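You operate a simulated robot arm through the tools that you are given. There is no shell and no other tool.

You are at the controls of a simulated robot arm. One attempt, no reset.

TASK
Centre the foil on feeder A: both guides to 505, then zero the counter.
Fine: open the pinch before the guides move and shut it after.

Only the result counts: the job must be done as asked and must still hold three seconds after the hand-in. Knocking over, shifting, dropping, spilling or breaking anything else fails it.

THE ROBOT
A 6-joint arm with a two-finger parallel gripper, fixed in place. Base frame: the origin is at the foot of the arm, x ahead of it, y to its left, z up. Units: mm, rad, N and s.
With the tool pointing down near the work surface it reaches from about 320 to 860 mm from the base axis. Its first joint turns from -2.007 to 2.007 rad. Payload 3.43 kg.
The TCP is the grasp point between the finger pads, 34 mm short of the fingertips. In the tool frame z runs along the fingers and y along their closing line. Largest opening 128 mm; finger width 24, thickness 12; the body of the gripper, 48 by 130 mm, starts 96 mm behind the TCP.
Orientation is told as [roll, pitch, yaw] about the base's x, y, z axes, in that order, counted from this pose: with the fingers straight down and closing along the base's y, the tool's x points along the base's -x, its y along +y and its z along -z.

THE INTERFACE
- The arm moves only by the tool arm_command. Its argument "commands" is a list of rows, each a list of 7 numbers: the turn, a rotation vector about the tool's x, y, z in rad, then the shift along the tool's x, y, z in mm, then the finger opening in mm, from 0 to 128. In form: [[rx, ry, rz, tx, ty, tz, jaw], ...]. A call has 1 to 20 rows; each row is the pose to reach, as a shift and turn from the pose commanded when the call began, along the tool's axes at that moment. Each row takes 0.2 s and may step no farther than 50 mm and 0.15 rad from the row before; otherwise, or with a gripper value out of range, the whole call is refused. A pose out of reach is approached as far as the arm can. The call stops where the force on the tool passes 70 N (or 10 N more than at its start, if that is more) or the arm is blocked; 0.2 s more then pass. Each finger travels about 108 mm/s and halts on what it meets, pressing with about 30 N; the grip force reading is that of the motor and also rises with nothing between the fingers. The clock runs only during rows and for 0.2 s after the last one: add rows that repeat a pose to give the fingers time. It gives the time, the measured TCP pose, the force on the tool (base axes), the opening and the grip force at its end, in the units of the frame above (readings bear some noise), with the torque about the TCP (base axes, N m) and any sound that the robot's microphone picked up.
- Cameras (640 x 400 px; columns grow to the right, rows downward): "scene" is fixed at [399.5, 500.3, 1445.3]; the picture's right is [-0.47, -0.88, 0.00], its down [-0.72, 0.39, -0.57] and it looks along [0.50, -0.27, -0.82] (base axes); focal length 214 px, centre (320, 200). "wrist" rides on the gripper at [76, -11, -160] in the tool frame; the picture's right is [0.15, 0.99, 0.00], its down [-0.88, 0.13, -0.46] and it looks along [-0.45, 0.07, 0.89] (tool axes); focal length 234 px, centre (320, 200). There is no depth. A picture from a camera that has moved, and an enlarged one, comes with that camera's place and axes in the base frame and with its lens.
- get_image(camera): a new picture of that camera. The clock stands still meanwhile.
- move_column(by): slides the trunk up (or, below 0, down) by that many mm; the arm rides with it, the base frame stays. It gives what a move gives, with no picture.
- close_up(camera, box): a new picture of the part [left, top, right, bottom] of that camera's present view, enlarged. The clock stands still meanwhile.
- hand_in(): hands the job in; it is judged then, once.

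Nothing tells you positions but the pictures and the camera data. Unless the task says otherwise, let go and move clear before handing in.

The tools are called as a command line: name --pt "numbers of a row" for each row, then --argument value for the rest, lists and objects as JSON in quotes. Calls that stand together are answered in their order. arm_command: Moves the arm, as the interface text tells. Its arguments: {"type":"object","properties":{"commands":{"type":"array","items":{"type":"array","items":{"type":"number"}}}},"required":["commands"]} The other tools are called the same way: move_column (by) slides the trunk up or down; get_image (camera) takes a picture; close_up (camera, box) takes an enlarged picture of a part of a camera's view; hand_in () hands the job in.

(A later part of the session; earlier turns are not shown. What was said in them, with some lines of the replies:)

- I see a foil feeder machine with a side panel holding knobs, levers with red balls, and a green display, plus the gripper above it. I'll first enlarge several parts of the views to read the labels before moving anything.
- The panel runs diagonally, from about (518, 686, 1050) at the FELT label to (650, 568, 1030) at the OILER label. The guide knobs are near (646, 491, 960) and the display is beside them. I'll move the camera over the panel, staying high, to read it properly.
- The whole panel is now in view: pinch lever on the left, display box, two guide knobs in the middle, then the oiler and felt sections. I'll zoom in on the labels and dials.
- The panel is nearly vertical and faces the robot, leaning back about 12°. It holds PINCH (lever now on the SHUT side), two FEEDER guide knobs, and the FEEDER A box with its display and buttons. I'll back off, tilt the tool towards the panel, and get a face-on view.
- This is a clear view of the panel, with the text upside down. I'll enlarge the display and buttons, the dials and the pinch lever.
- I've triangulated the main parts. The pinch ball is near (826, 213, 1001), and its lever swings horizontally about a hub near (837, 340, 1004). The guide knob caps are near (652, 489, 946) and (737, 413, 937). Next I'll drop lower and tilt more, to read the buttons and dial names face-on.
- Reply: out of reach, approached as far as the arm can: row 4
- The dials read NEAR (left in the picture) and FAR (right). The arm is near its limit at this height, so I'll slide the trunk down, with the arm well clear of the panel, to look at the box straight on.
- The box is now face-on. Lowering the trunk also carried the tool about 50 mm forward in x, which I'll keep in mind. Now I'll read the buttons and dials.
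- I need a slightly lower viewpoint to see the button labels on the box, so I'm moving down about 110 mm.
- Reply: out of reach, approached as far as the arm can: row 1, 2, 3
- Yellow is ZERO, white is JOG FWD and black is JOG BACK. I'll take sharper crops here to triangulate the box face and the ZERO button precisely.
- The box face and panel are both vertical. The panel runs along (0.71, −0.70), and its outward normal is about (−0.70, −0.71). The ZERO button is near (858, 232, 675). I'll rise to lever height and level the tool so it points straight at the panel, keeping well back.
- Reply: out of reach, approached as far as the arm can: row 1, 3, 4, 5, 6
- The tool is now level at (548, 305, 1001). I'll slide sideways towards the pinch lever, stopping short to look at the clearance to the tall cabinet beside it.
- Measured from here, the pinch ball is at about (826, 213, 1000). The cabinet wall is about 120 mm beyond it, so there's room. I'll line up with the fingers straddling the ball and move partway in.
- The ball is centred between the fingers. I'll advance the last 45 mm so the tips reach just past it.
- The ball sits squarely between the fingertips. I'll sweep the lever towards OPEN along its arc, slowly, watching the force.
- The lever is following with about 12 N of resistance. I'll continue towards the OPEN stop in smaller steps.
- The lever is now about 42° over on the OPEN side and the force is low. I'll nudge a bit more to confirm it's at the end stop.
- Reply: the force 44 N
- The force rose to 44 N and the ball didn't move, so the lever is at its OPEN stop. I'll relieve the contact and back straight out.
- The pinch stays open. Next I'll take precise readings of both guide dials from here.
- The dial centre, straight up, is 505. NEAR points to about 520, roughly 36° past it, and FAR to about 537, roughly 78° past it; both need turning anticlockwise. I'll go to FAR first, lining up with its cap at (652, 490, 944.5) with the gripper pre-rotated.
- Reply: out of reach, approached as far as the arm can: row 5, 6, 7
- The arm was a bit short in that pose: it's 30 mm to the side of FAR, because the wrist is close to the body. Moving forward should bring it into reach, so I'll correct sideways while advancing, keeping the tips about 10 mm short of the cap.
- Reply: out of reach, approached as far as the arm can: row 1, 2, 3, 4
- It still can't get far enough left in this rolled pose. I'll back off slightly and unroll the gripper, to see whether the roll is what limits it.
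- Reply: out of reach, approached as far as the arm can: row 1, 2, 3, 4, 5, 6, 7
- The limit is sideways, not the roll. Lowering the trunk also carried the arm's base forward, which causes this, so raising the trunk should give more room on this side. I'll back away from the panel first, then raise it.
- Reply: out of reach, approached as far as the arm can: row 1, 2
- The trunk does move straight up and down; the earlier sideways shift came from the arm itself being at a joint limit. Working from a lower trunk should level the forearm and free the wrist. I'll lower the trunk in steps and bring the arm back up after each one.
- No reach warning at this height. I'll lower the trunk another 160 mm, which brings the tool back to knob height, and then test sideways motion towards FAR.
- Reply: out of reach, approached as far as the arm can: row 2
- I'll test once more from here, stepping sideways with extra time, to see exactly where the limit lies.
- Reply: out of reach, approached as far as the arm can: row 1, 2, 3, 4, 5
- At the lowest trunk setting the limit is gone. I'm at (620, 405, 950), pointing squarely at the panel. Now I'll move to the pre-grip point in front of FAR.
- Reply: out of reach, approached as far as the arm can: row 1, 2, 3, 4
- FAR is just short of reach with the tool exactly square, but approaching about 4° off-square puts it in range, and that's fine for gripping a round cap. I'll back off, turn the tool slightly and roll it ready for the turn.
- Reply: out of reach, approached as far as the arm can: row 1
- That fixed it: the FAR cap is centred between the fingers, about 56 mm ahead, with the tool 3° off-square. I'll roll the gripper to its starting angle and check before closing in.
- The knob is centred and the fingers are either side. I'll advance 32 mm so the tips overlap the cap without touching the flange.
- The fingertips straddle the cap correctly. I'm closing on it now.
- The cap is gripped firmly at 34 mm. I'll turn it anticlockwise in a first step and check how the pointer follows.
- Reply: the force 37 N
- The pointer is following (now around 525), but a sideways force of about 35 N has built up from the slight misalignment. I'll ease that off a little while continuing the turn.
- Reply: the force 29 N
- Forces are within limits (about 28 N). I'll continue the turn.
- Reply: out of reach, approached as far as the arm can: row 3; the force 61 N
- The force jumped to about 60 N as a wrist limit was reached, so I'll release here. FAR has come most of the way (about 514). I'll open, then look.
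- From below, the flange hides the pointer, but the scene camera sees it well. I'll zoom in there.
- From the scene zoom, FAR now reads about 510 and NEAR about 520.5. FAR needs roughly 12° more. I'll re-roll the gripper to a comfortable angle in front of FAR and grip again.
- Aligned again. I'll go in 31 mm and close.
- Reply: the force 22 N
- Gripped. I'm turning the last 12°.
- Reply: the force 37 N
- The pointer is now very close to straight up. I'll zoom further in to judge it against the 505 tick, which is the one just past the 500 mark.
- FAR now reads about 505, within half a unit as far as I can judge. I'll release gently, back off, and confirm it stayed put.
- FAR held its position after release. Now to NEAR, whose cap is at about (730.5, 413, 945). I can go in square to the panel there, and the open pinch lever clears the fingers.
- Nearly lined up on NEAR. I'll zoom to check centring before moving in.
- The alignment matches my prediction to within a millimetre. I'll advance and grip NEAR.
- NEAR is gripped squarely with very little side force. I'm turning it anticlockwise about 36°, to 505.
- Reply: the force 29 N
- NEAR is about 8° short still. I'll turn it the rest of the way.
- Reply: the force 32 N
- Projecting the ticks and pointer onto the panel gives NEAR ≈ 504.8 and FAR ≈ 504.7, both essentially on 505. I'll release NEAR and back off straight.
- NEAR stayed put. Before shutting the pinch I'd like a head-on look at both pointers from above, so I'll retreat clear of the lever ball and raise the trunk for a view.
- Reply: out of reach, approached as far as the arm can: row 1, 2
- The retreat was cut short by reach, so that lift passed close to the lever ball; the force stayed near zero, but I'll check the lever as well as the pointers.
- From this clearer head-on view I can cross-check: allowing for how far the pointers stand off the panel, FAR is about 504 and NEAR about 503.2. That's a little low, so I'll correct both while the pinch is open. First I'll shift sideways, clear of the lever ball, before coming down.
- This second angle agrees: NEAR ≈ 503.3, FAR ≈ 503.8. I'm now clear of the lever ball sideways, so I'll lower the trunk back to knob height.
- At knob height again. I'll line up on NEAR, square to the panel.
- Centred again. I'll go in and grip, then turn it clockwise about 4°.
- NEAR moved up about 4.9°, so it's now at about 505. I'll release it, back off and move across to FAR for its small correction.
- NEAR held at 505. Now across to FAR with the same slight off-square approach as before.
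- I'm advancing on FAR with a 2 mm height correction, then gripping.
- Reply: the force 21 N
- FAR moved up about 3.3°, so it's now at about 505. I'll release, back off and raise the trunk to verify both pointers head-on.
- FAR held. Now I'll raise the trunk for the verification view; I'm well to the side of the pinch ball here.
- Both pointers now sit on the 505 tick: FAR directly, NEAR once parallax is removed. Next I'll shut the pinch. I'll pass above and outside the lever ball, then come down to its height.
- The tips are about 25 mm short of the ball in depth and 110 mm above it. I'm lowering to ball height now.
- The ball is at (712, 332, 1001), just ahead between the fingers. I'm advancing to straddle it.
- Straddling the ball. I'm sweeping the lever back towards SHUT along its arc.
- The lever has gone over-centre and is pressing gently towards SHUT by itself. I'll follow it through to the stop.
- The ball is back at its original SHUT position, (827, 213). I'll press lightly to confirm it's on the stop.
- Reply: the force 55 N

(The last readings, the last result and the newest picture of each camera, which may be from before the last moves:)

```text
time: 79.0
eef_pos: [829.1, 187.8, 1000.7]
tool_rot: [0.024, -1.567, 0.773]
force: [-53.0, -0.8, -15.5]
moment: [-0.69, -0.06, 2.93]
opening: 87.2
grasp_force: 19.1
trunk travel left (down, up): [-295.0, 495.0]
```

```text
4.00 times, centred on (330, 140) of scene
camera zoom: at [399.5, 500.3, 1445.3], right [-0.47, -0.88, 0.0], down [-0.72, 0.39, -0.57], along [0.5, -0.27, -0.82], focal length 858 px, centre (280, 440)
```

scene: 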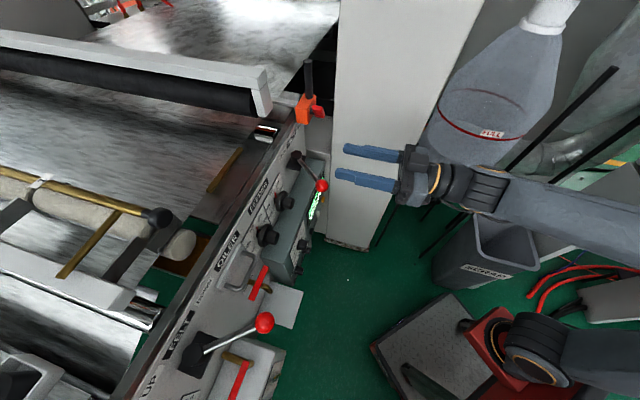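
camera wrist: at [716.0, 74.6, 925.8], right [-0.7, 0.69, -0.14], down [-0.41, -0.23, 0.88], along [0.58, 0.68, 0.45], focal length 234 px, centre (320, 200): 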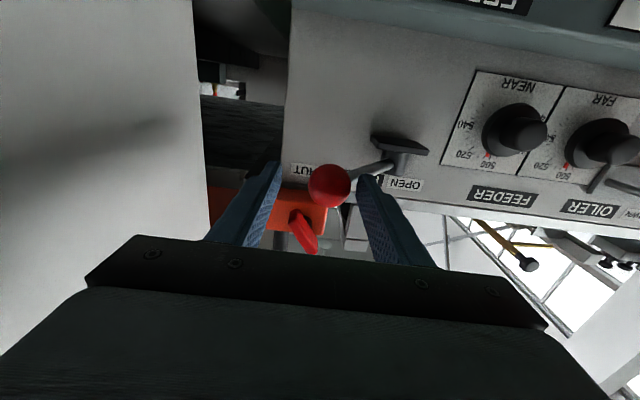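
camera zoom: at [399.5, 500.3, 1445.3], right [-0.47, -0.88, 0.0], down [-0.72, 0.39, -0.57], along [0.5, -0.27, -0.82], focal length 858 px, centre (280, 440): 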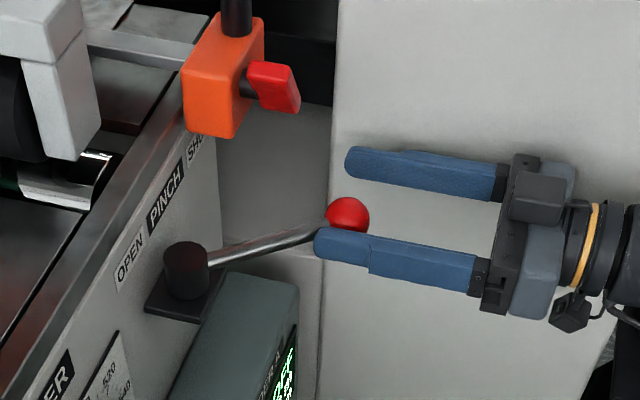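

It's firmly on the SHUT stop: 53 N and no movement. I'll relieve the push, recentre and back straight out.

arm_command --pt "0 0 0 0 8 0 80" --pt "0 0 0 0 16 0 80" --pt "0 0 0 0 16 0 80"

arm_command --pt "0 0 0 0 0 -20 80" --pt "0 0 0 0 0 -50 80" --pt "0 0 0 0 0 -85 80" --pt "0 0 0 0 0 -120 80"

get_image --camera "scene"

get_image --camera "wrist"

```text
time: 79.8
eef_pos: [823.1, 197.4, 1002.3]
tool_rot: [1.059, -1.568, -0.266]
force: [0.2, 0.2, -0.1]
moment: [-0.04, 0.02, 0.02]
opening: 80.0
grasp_force: 0.1
trunk travel left (down, up): [-295.0, 495.0]
```

```text
time: 80.8
eef_pos: [736.3, 115.8, 999.4]
tool_rot: [0.822, -1.568, -0.028]
force: [0.4, 0.6, 0.3]
moment: [0.02, 0.03, 0.01]
opening: 80.2
grasp_force: 0.0
trunk travel left (down, up): [-295.0, 495.0]
```

```text
taken
```

scene: 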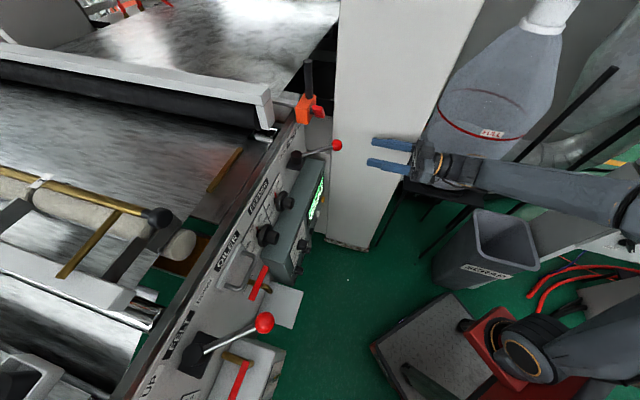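

```text
taken
camera wrist: at [631.3, -6.2, 924.7], right [-0.71, 0.69, -0.14], down [-0.41, -0.23, 0.88], along [0.58, 0.68, 0.45], focal length 234 px, centre (320, 200)
```

wrist: 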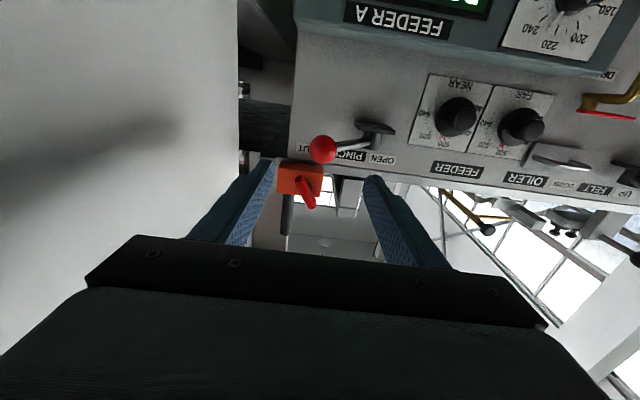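

The pinch is shut and the guides are set. Next is the yellow ZERO button, low on the box near (858, 232, 675). I'll move away from the bottle stand side and close the fingers before lowering the trunk.

arm_command --pt "0 0 0 0 40 0 40" --pt "0 0 0 0 80 0 0" --pt "0 0 0 0 120 0 0" --pt "0 0 0 0 150 0 0" --pt "0 0 0 0 150 0 0"

close_up --camera "scene" --box '[340, 90, 600, 270]'

get_image --camera "wrist"

```text
time: 82.0
eef_pos: [632.0, 219.7, 1000.9]
tool_rot: [0.865, -1.566, -0.073]
force: [0.1, -0.1, 0.5]
moment: [-0.01, 0.01, 0.03]
opening: 0.0
grasp_force: 30.1
trunk travel left (down, up): [-295.0, 495.0]
```

```text
2.22 times, centred on (470, 180) of scene
camera zoom: at [399.5, 500.3, 1445.3], right [-0.47, -0.88, 0.0], down [-0.72, 0.39, -0.57], along [0.5, -0.27, -0.82], focal length 477 px, centre (-13, 244)
```

zoom: 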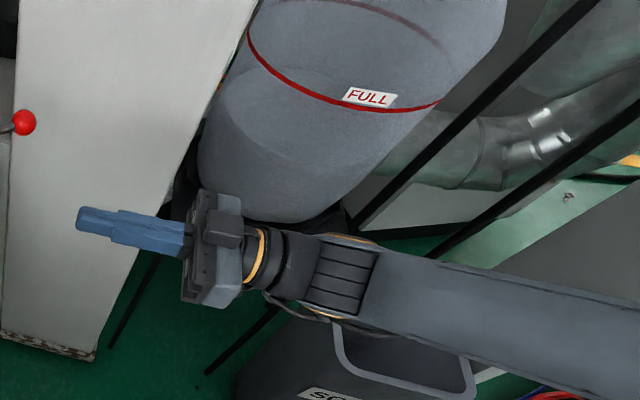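

```text
taken
camera wrist: at [526.4, 97.3, 926.5], right [-0.7, 0.69, -0.14], down [-0.41, -0.23, 0.88], along [0.58, 0.68, 0.45], focal length 234 px, centre (320, 200)
```

wrist: 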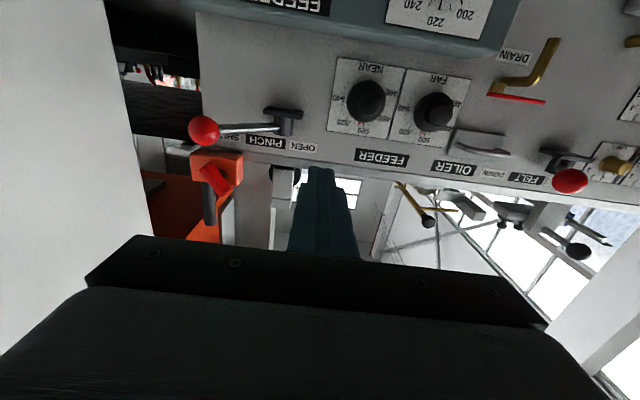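

The bottle stand turns out to be well beyond the cabinet plane (e ≈ 615 against 451 for the button), so there's plenty of room. I'll lower the trunk to button height.

move_column --by -290

get_image --camera "scene"

get_image --camera "wrist"

```text
time: 85.0
eef_pos: [677.5, 217.9, 713.1]
tool_rot: [1.548, -1.568, -0.755]
force: [0.1, -0.2, -0.1]
moment: [-0.01, -0.02, -0.01]
opening: 0.0
grasp_force: 30.2
trunk travel left (down, up): [-5.0, 785.0]
```

```text
taken
```

scene: 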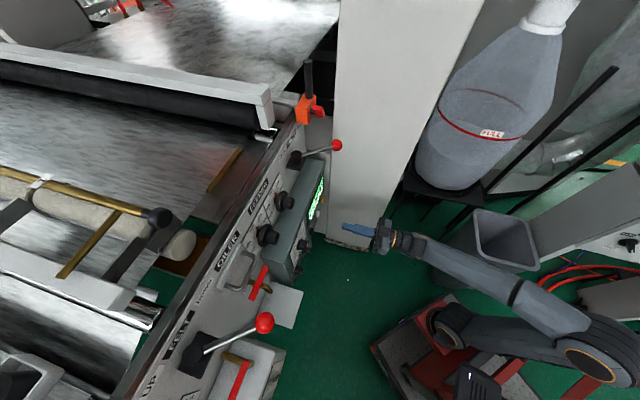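

```text
taken
camera wrist: at [573.3, 96.4, 637.2], right [-0.71, 0.69, -0.14], down [-0.41, -0.24, 0.88], along [0.58, 0.68, 0.45], focal length 234 px, centre (320, 200)
```

wrist: 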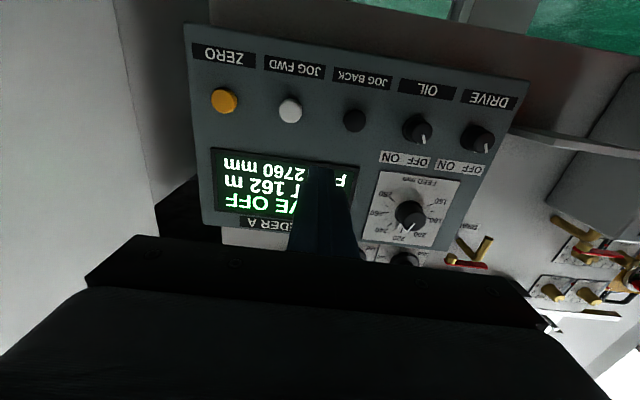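

The box is face-on here; ZERO is the yellow button on the left of the picture. I'll zoom to fix its position precisely.

close_up --camera "wrist" --box '[180, 60, 276, 120]'

close_up --camera "scene" --box '[290, 160, 410, 260]'

```text
6.67 times, centred on (228, 90) of wrist
camera zoom: at [573.3, 96.4, 637.2], right [-0.71, 0.69, -0.14], down [-0.41, -0.24, 0.88], along [0.58, 0.68, 0.45], focal length 1561 px, centre (933, 933)
```

zoom: 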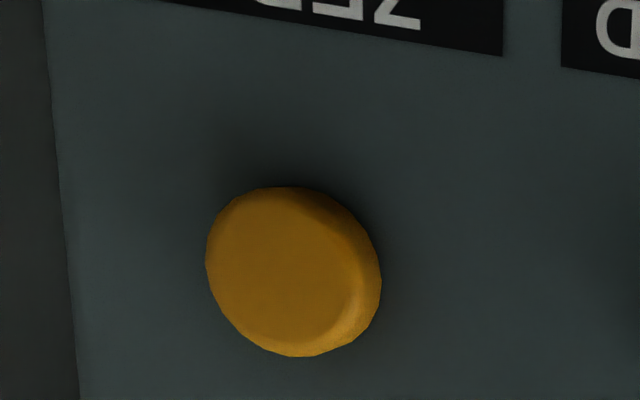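

```text
4.00 times, centred on (350, 210) of scene
camera zoom: at [399.5, 500.3, 1445.3], right [-0.47, -0.88, 0.0], down [-0.72, 0.39, -0.57], along [0.5, -0.27, -0.82], focal length 858 px, centre (200, 160)
```

zoom: 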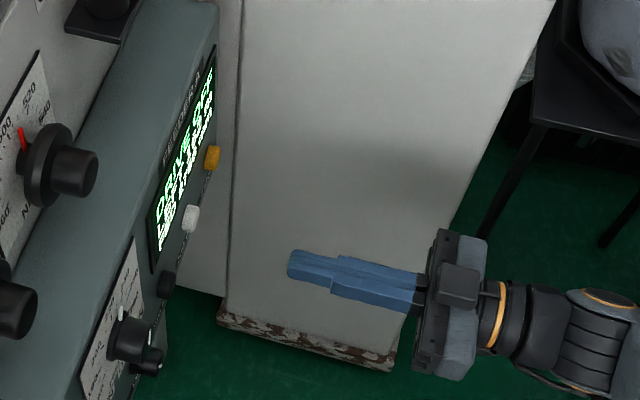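

ZERO is at about (860, 231.5, 674), 25 mm in diameter. I'm moving the closed fingertips to a point about 25 mm in front of it.

arm_command --pt "0 0 0 13 -40 0 0" --pt "0 0 0 26 -80 0 0" --pt "0 0 0 39 -120 0 0" --pt "0 0 0 39 -121 25 0" --pt "0 0 0 39 -121 50 0" --pt "0 0 0 39 -121 50 0"

get_image --camera "wrist"

get_image --camera "scene"

```text
time: 86.3
eef_pos: [802.4, 167.8, 673.9]
tool_rot: [1.592, -1.569, -0.794]
force: [0.0, -0.4, -0.1]
moment: [0.0, 0.0, 0.0]
opening: 0.1
grasp_force: 30.1
trunk travel left (down, up): [-5.0, 785.0]
```

```text
taken
camera wrist: at [698.3, 45.9, 598.5], right [-0.71, 0.69, -0.14], down [-0.41, -0.24, 0.88], along [0.58, 0.68, 0.45], focal length 234 px, centre (320, 200)
```

wrist: 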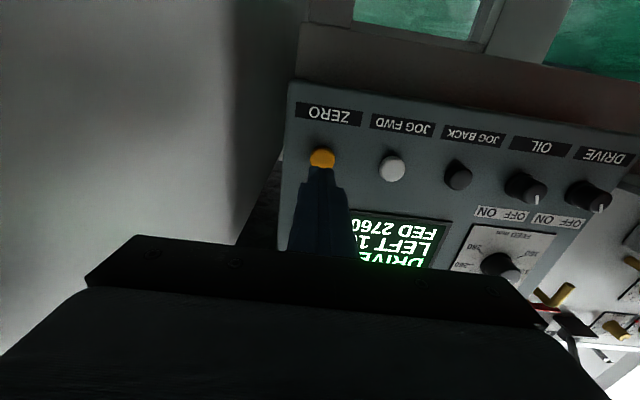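

```text
taken
```

scene: 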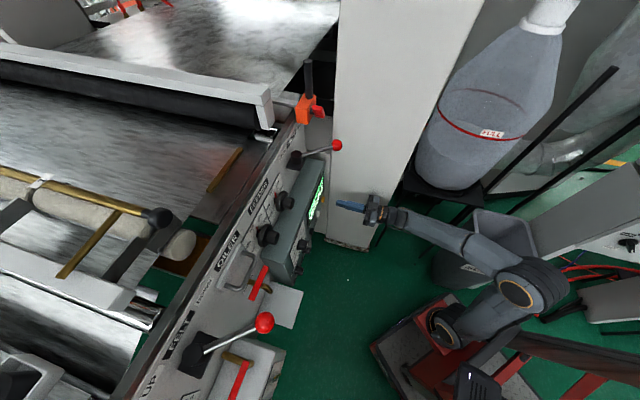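

The fingertips are lined up roughly 50 mm from the button. I'll zoom to refine.

close_up --camera "wrist" --box '[272, 130, 368, 190]'

```text
6.67 times, centred on (320, 160) of wrist
camera zoom: at [698.3, 45.9, 598.5], right [-0.71, 0.69, -0.14], down [-0.41, -0.24, 0.88], along [0.58, 0.68, 0.45], focal length 1561 px, centre (320, 467)
```

zoom: 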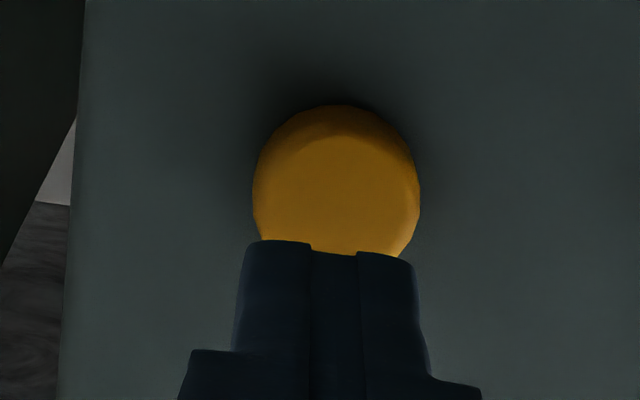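

I need about 3 mm of sideways correction. I'll approach to just short of contact, then press in small steps.

arm_command --pt "0 0 0 0 3 15 0" --pt "0 0 0 0 3 30 0" --pt "0 0 0 0 3 42 0" --pt "0 0 0 0 3 42 0"

get_image --camera "wrist"

close_up --camera "scene" --box '[290, 160, 386, 220]'

```text
time: 87.3
eef_pos: [827.6, 199.5, 672.8]
tool_rot: [1.474, -1.568, -0.678]
force: [0.6, 0.7, 0.5]
moment: [-0.01, 0.01, 0.02]
opening: 0.0
grasp_force: 30.0
trunk travel left (down, up): [-5.0, 785.0]
```

```text
taken
camera wrist: at [723.3, 78.2, 598.0], right [-0.71, 0.69, -0.14], down [-0.41, -0.24, 0.88], along [0.58, 0.68, 0.45], focal length 234 px, centre (320, 200)
```

wrist: 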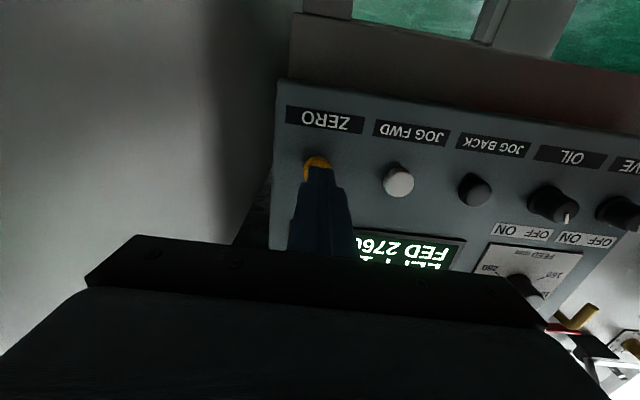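

```text
6.67 times, centred on (338, 190) of scene
camera zoom: at [399.5, 500.3, 1445.3], right [-0.47, -0.88, 0.0], down [-0.72, 0.39, -0.57], along [0.5, -0.27, -0.82], focal length 1430 px, centre (200, 267)
```

zoom: 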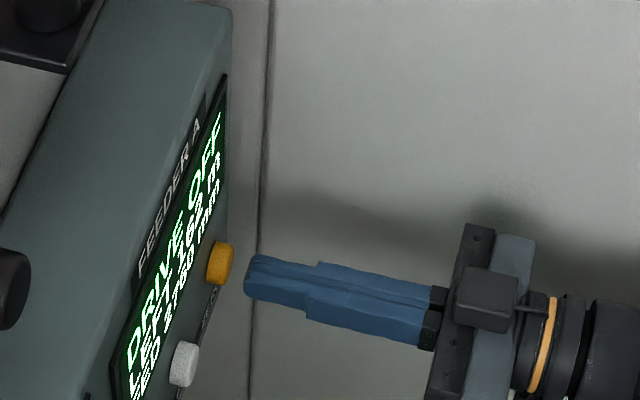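

The gap is about 11 mm. I'm pressing slowly now.

arm_command --pt "0 0 0 0 0 6 0" --pt "0 0 0 0 0 10 0" --pt "0 0 0 0 0 13 0" --pt "0 0 0 0 0 15 0"

close_up --camera "scene" --box '[290, 160, 386, 220]'

```text
time: 88.3
eef_pos: [838.3, 211.3, 672.9]
tool_rot: [1.502, -1.567, -0.703]
force: [-2.8, -1.6, 0.2]
moment: [0.06, -0.03, -0.01]
opening: 0.0
grasp_force: 29.7
trunk travel left (down, up): [-5.0, 785.0]
heard: click
```

```text
6.67 times, centred on (338, 190) of scene
camera zoom: at [399.5, 500.3, 1445.3], right [-0.47, -0.88, 0.0], down [-0.72, 0.39, -0.57], along [0.5, -0.27, -0.82], focal length 1430 px, centre (200, 267)
```

zoom: 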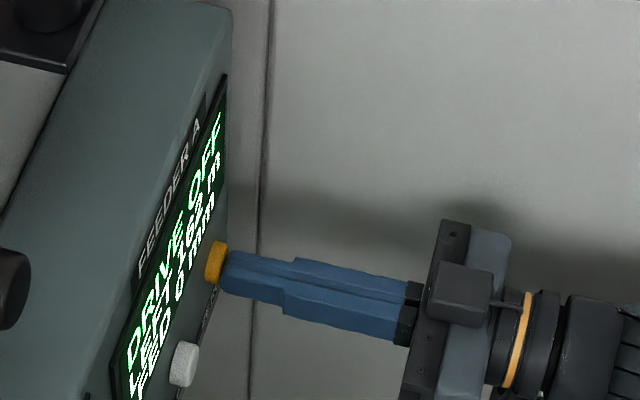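

I heard a click and the display now reads FED 0 mm. I'm backing straight out.

arm_command --pt "0 0 0 0 0 -15 0" --pt "0 0 0 0 0 -45 0" --pt "0 0 0 0 0 -85 0" --pt "0 0 0 0 0 -125 0" --pt "0 0 0 0 60 -150 0"

get_image --camera "wrist"

get_image --camera "scene"

```text
refused: row 5 steps farther than a row can; nothing moved
```

```text
taken
camera wrist: at [733.6, 89.9, 597.7], right [-0.71, 0.69, -0.14], down [-0.41, -0.24, 0.88], along [0.58, 0.68, 0.45], focal length 234 px, centre (320, 200)
```

wrist: 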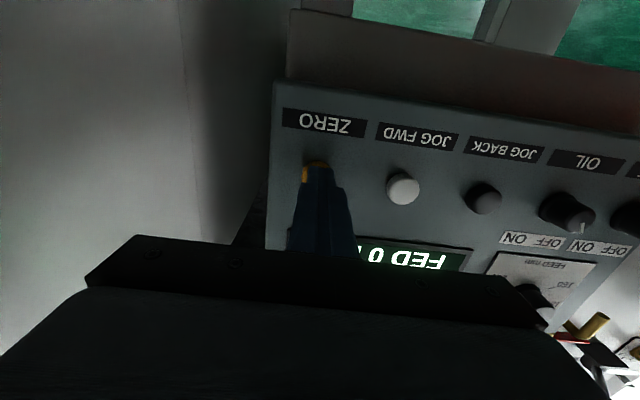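

```text
taken
```

scene: 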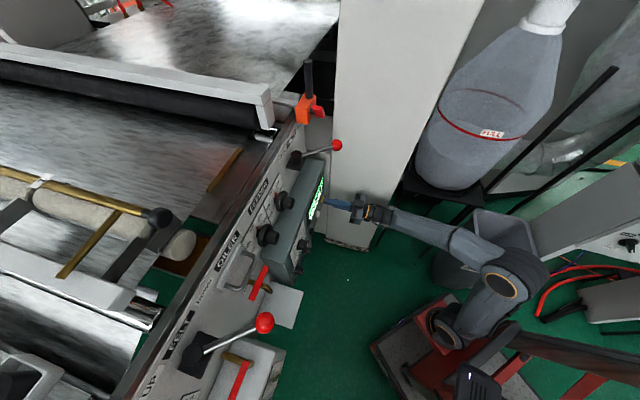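

The last step was too long, so nothing moved. I'll retreat again in valid steps.

arm_command --pt "0 0 0 0 0 -15 0" --pt "0 0 0 0 0 -45 0" --pt "0 0 0 0 0 -85 0" --pt "0 0 0 0 0 -125 0" --pt "0 0 0 0 30 -150 0" --pt "0 0 0 0 70 -160 0"

get_image --camera "wrist"

get_image --camera "scene"

```text
time: 89.8
eef_pos: [672.9, 147.9, 672.2]
tool_rot: [1.45, -1.569, -0.655]
force: [0.0, 0.9, 0.7]
moment: [-0.02, -0.05, -0.03]
opening: 0.2
grasp_force: 30.3
trunk travel left (down, up): [-5.0, 785.0]
```

```text
taken
camera wrist: at [568.5, 26.7, 596.6], right [-0.71, 0.69, -0.14], down [-0.41, -0.24, 0.88], along [0.58, 0.68, 0.45], focal length 234 px, centre (320, 200)
```

wrist: 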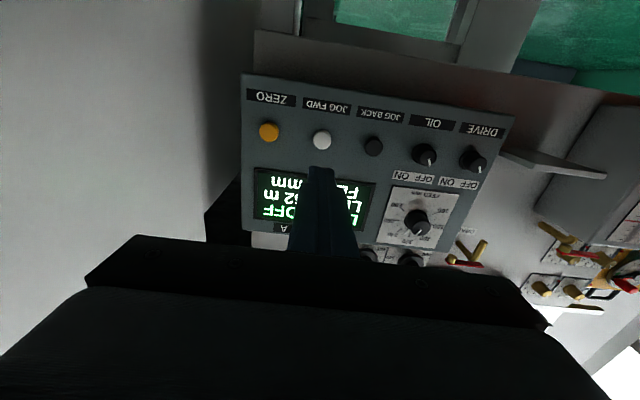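

```text
taken
```

scene: 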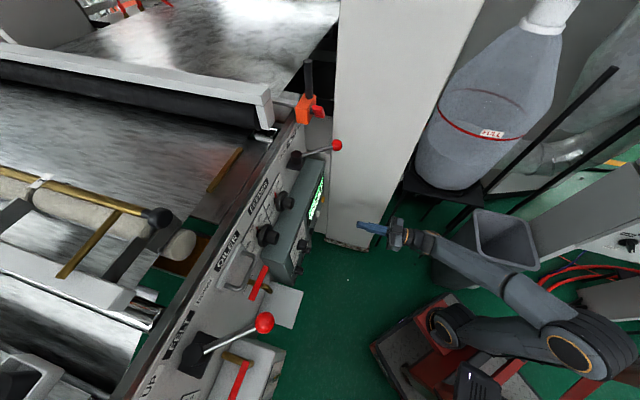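

I'm clear of everything. One last check of the dials, the lever and the display before handing in.

close_up --camera "scene" --box '[270, 183, 286, 193]'

close_up --camera "scene" --box '[248, 221, 264, 231]'

close_up --camera "scene" --box '[260, 110, 356, 170]'

close_up --camera "scene" --box '[296, 170, 336, 220]'

close_up --camera "scene" --box '[120, 240, 320, 400]'

```text
16.00 times, centred on (278, 188) of scene
camera zoom: at [399.5, 500.3, 1445.3], right [-0.47, -0.88, 0.0], down [-0.72, 0.39, -0.57], along [0.5, -0.27, -0.82], focal length 3432 px, centre (992, 392)
```

zoom: 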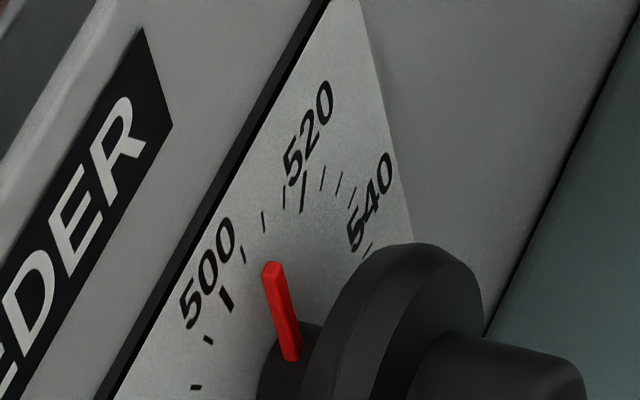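

```text
16.00 times, centred on (256, 226) of scene
camera zoom: at [399.5, 500.3, 1445.3], right [-0.47, -0.88, 0.0], down [-0.72, 0.39, -0.57], along [0.5, -0.27, -0.82], focal length 3432 px, centre (1344, -216)
```

zoom: 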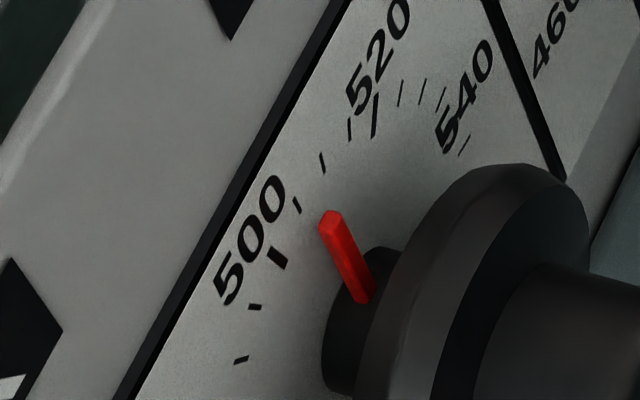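

```text
6.67 times, centred on (308, 140) of scene
camera zoom: at [399.5, 500.3, 1445.3], right [-0.47, -0.88, 0.0], down [-0.72, 0.39, -0.57], along [0.5, -0.27, -0.82], focal length 1430 px, centre (400, 600)
```

zoom: 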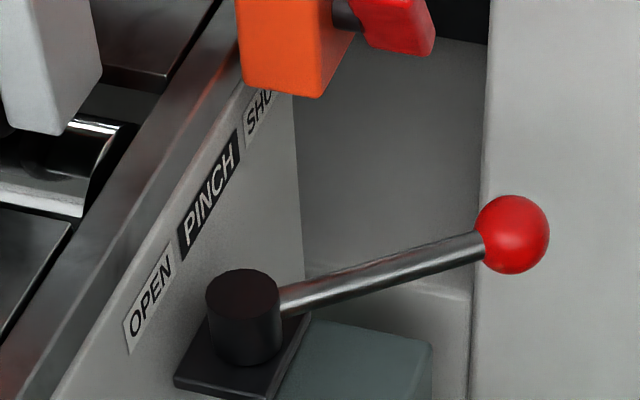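

```text
8.00 times, centred on (316, 195) of scene
camera zoom: at [399.5, 500.3, 1445.3], right [-0.47, -0.88, 0.0], down [-0.72, 0.39, -0.57], along [0.5, -0.27, -0.82], focal length 1716 px, centre (352, 240)
```

zoom: 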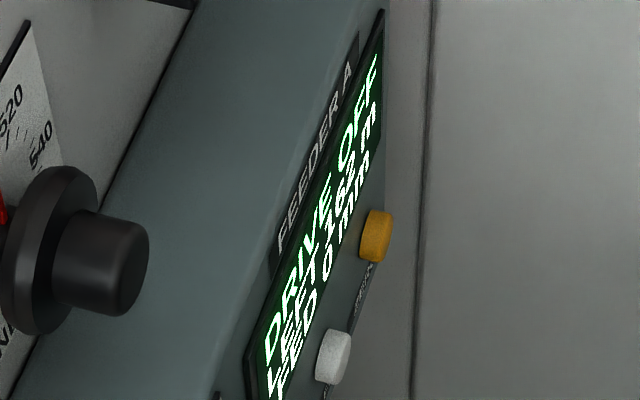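

```text
2.50 times, centred on (220, 320) of scene
camera zoom: at [399.5, 500.3, 1445.3], right [-0.47, -0.88, 0.0], down [-0.72, 0.39, -0.57], along [0.5, -0.27, -0.82], focal length 536 px, centre (570, -100)
```

zoom: 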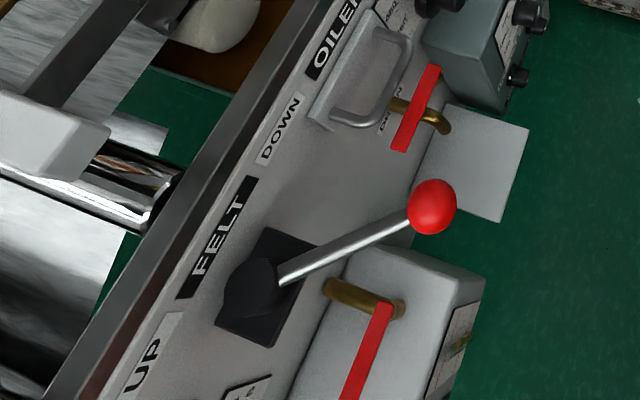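

Everything checks out. Both guide pointers are on 505, the pinch lever is back on SHUT, and the display reads DRIVE OFF and FED 0 mm. The other controls look as they did at the start, and the arm is clear, so I'm handing in.

hand_in

```text
The job is handed in.
```

The foil on feeder A should now be centred: both guides are at 505, the counter reads zero, and the job is handed in. I haven't had a result back from the judging.

- **Pinch:** I opened it to its stop before moving either guide. Once both were set I shut it, pressing it against the SHUT stop to confirm.
- **Guides:** NEAR and FAR both point at the 505 tick, to within about half a unit as far as the cameras show. Each stopped a unit or two low on the first try, so I nudged both up while the pinch was still open.
- **Counter:** I pressed ZERO once, after shutting the pinch. It clicked, and the display reads FED 0 mm with the drive off.

In the last pictures the oiler, felt lever and drive switch look as they did at the start, and I saw no sign that anything else was knocked or shifted. The arm is backed well clear of the machine.
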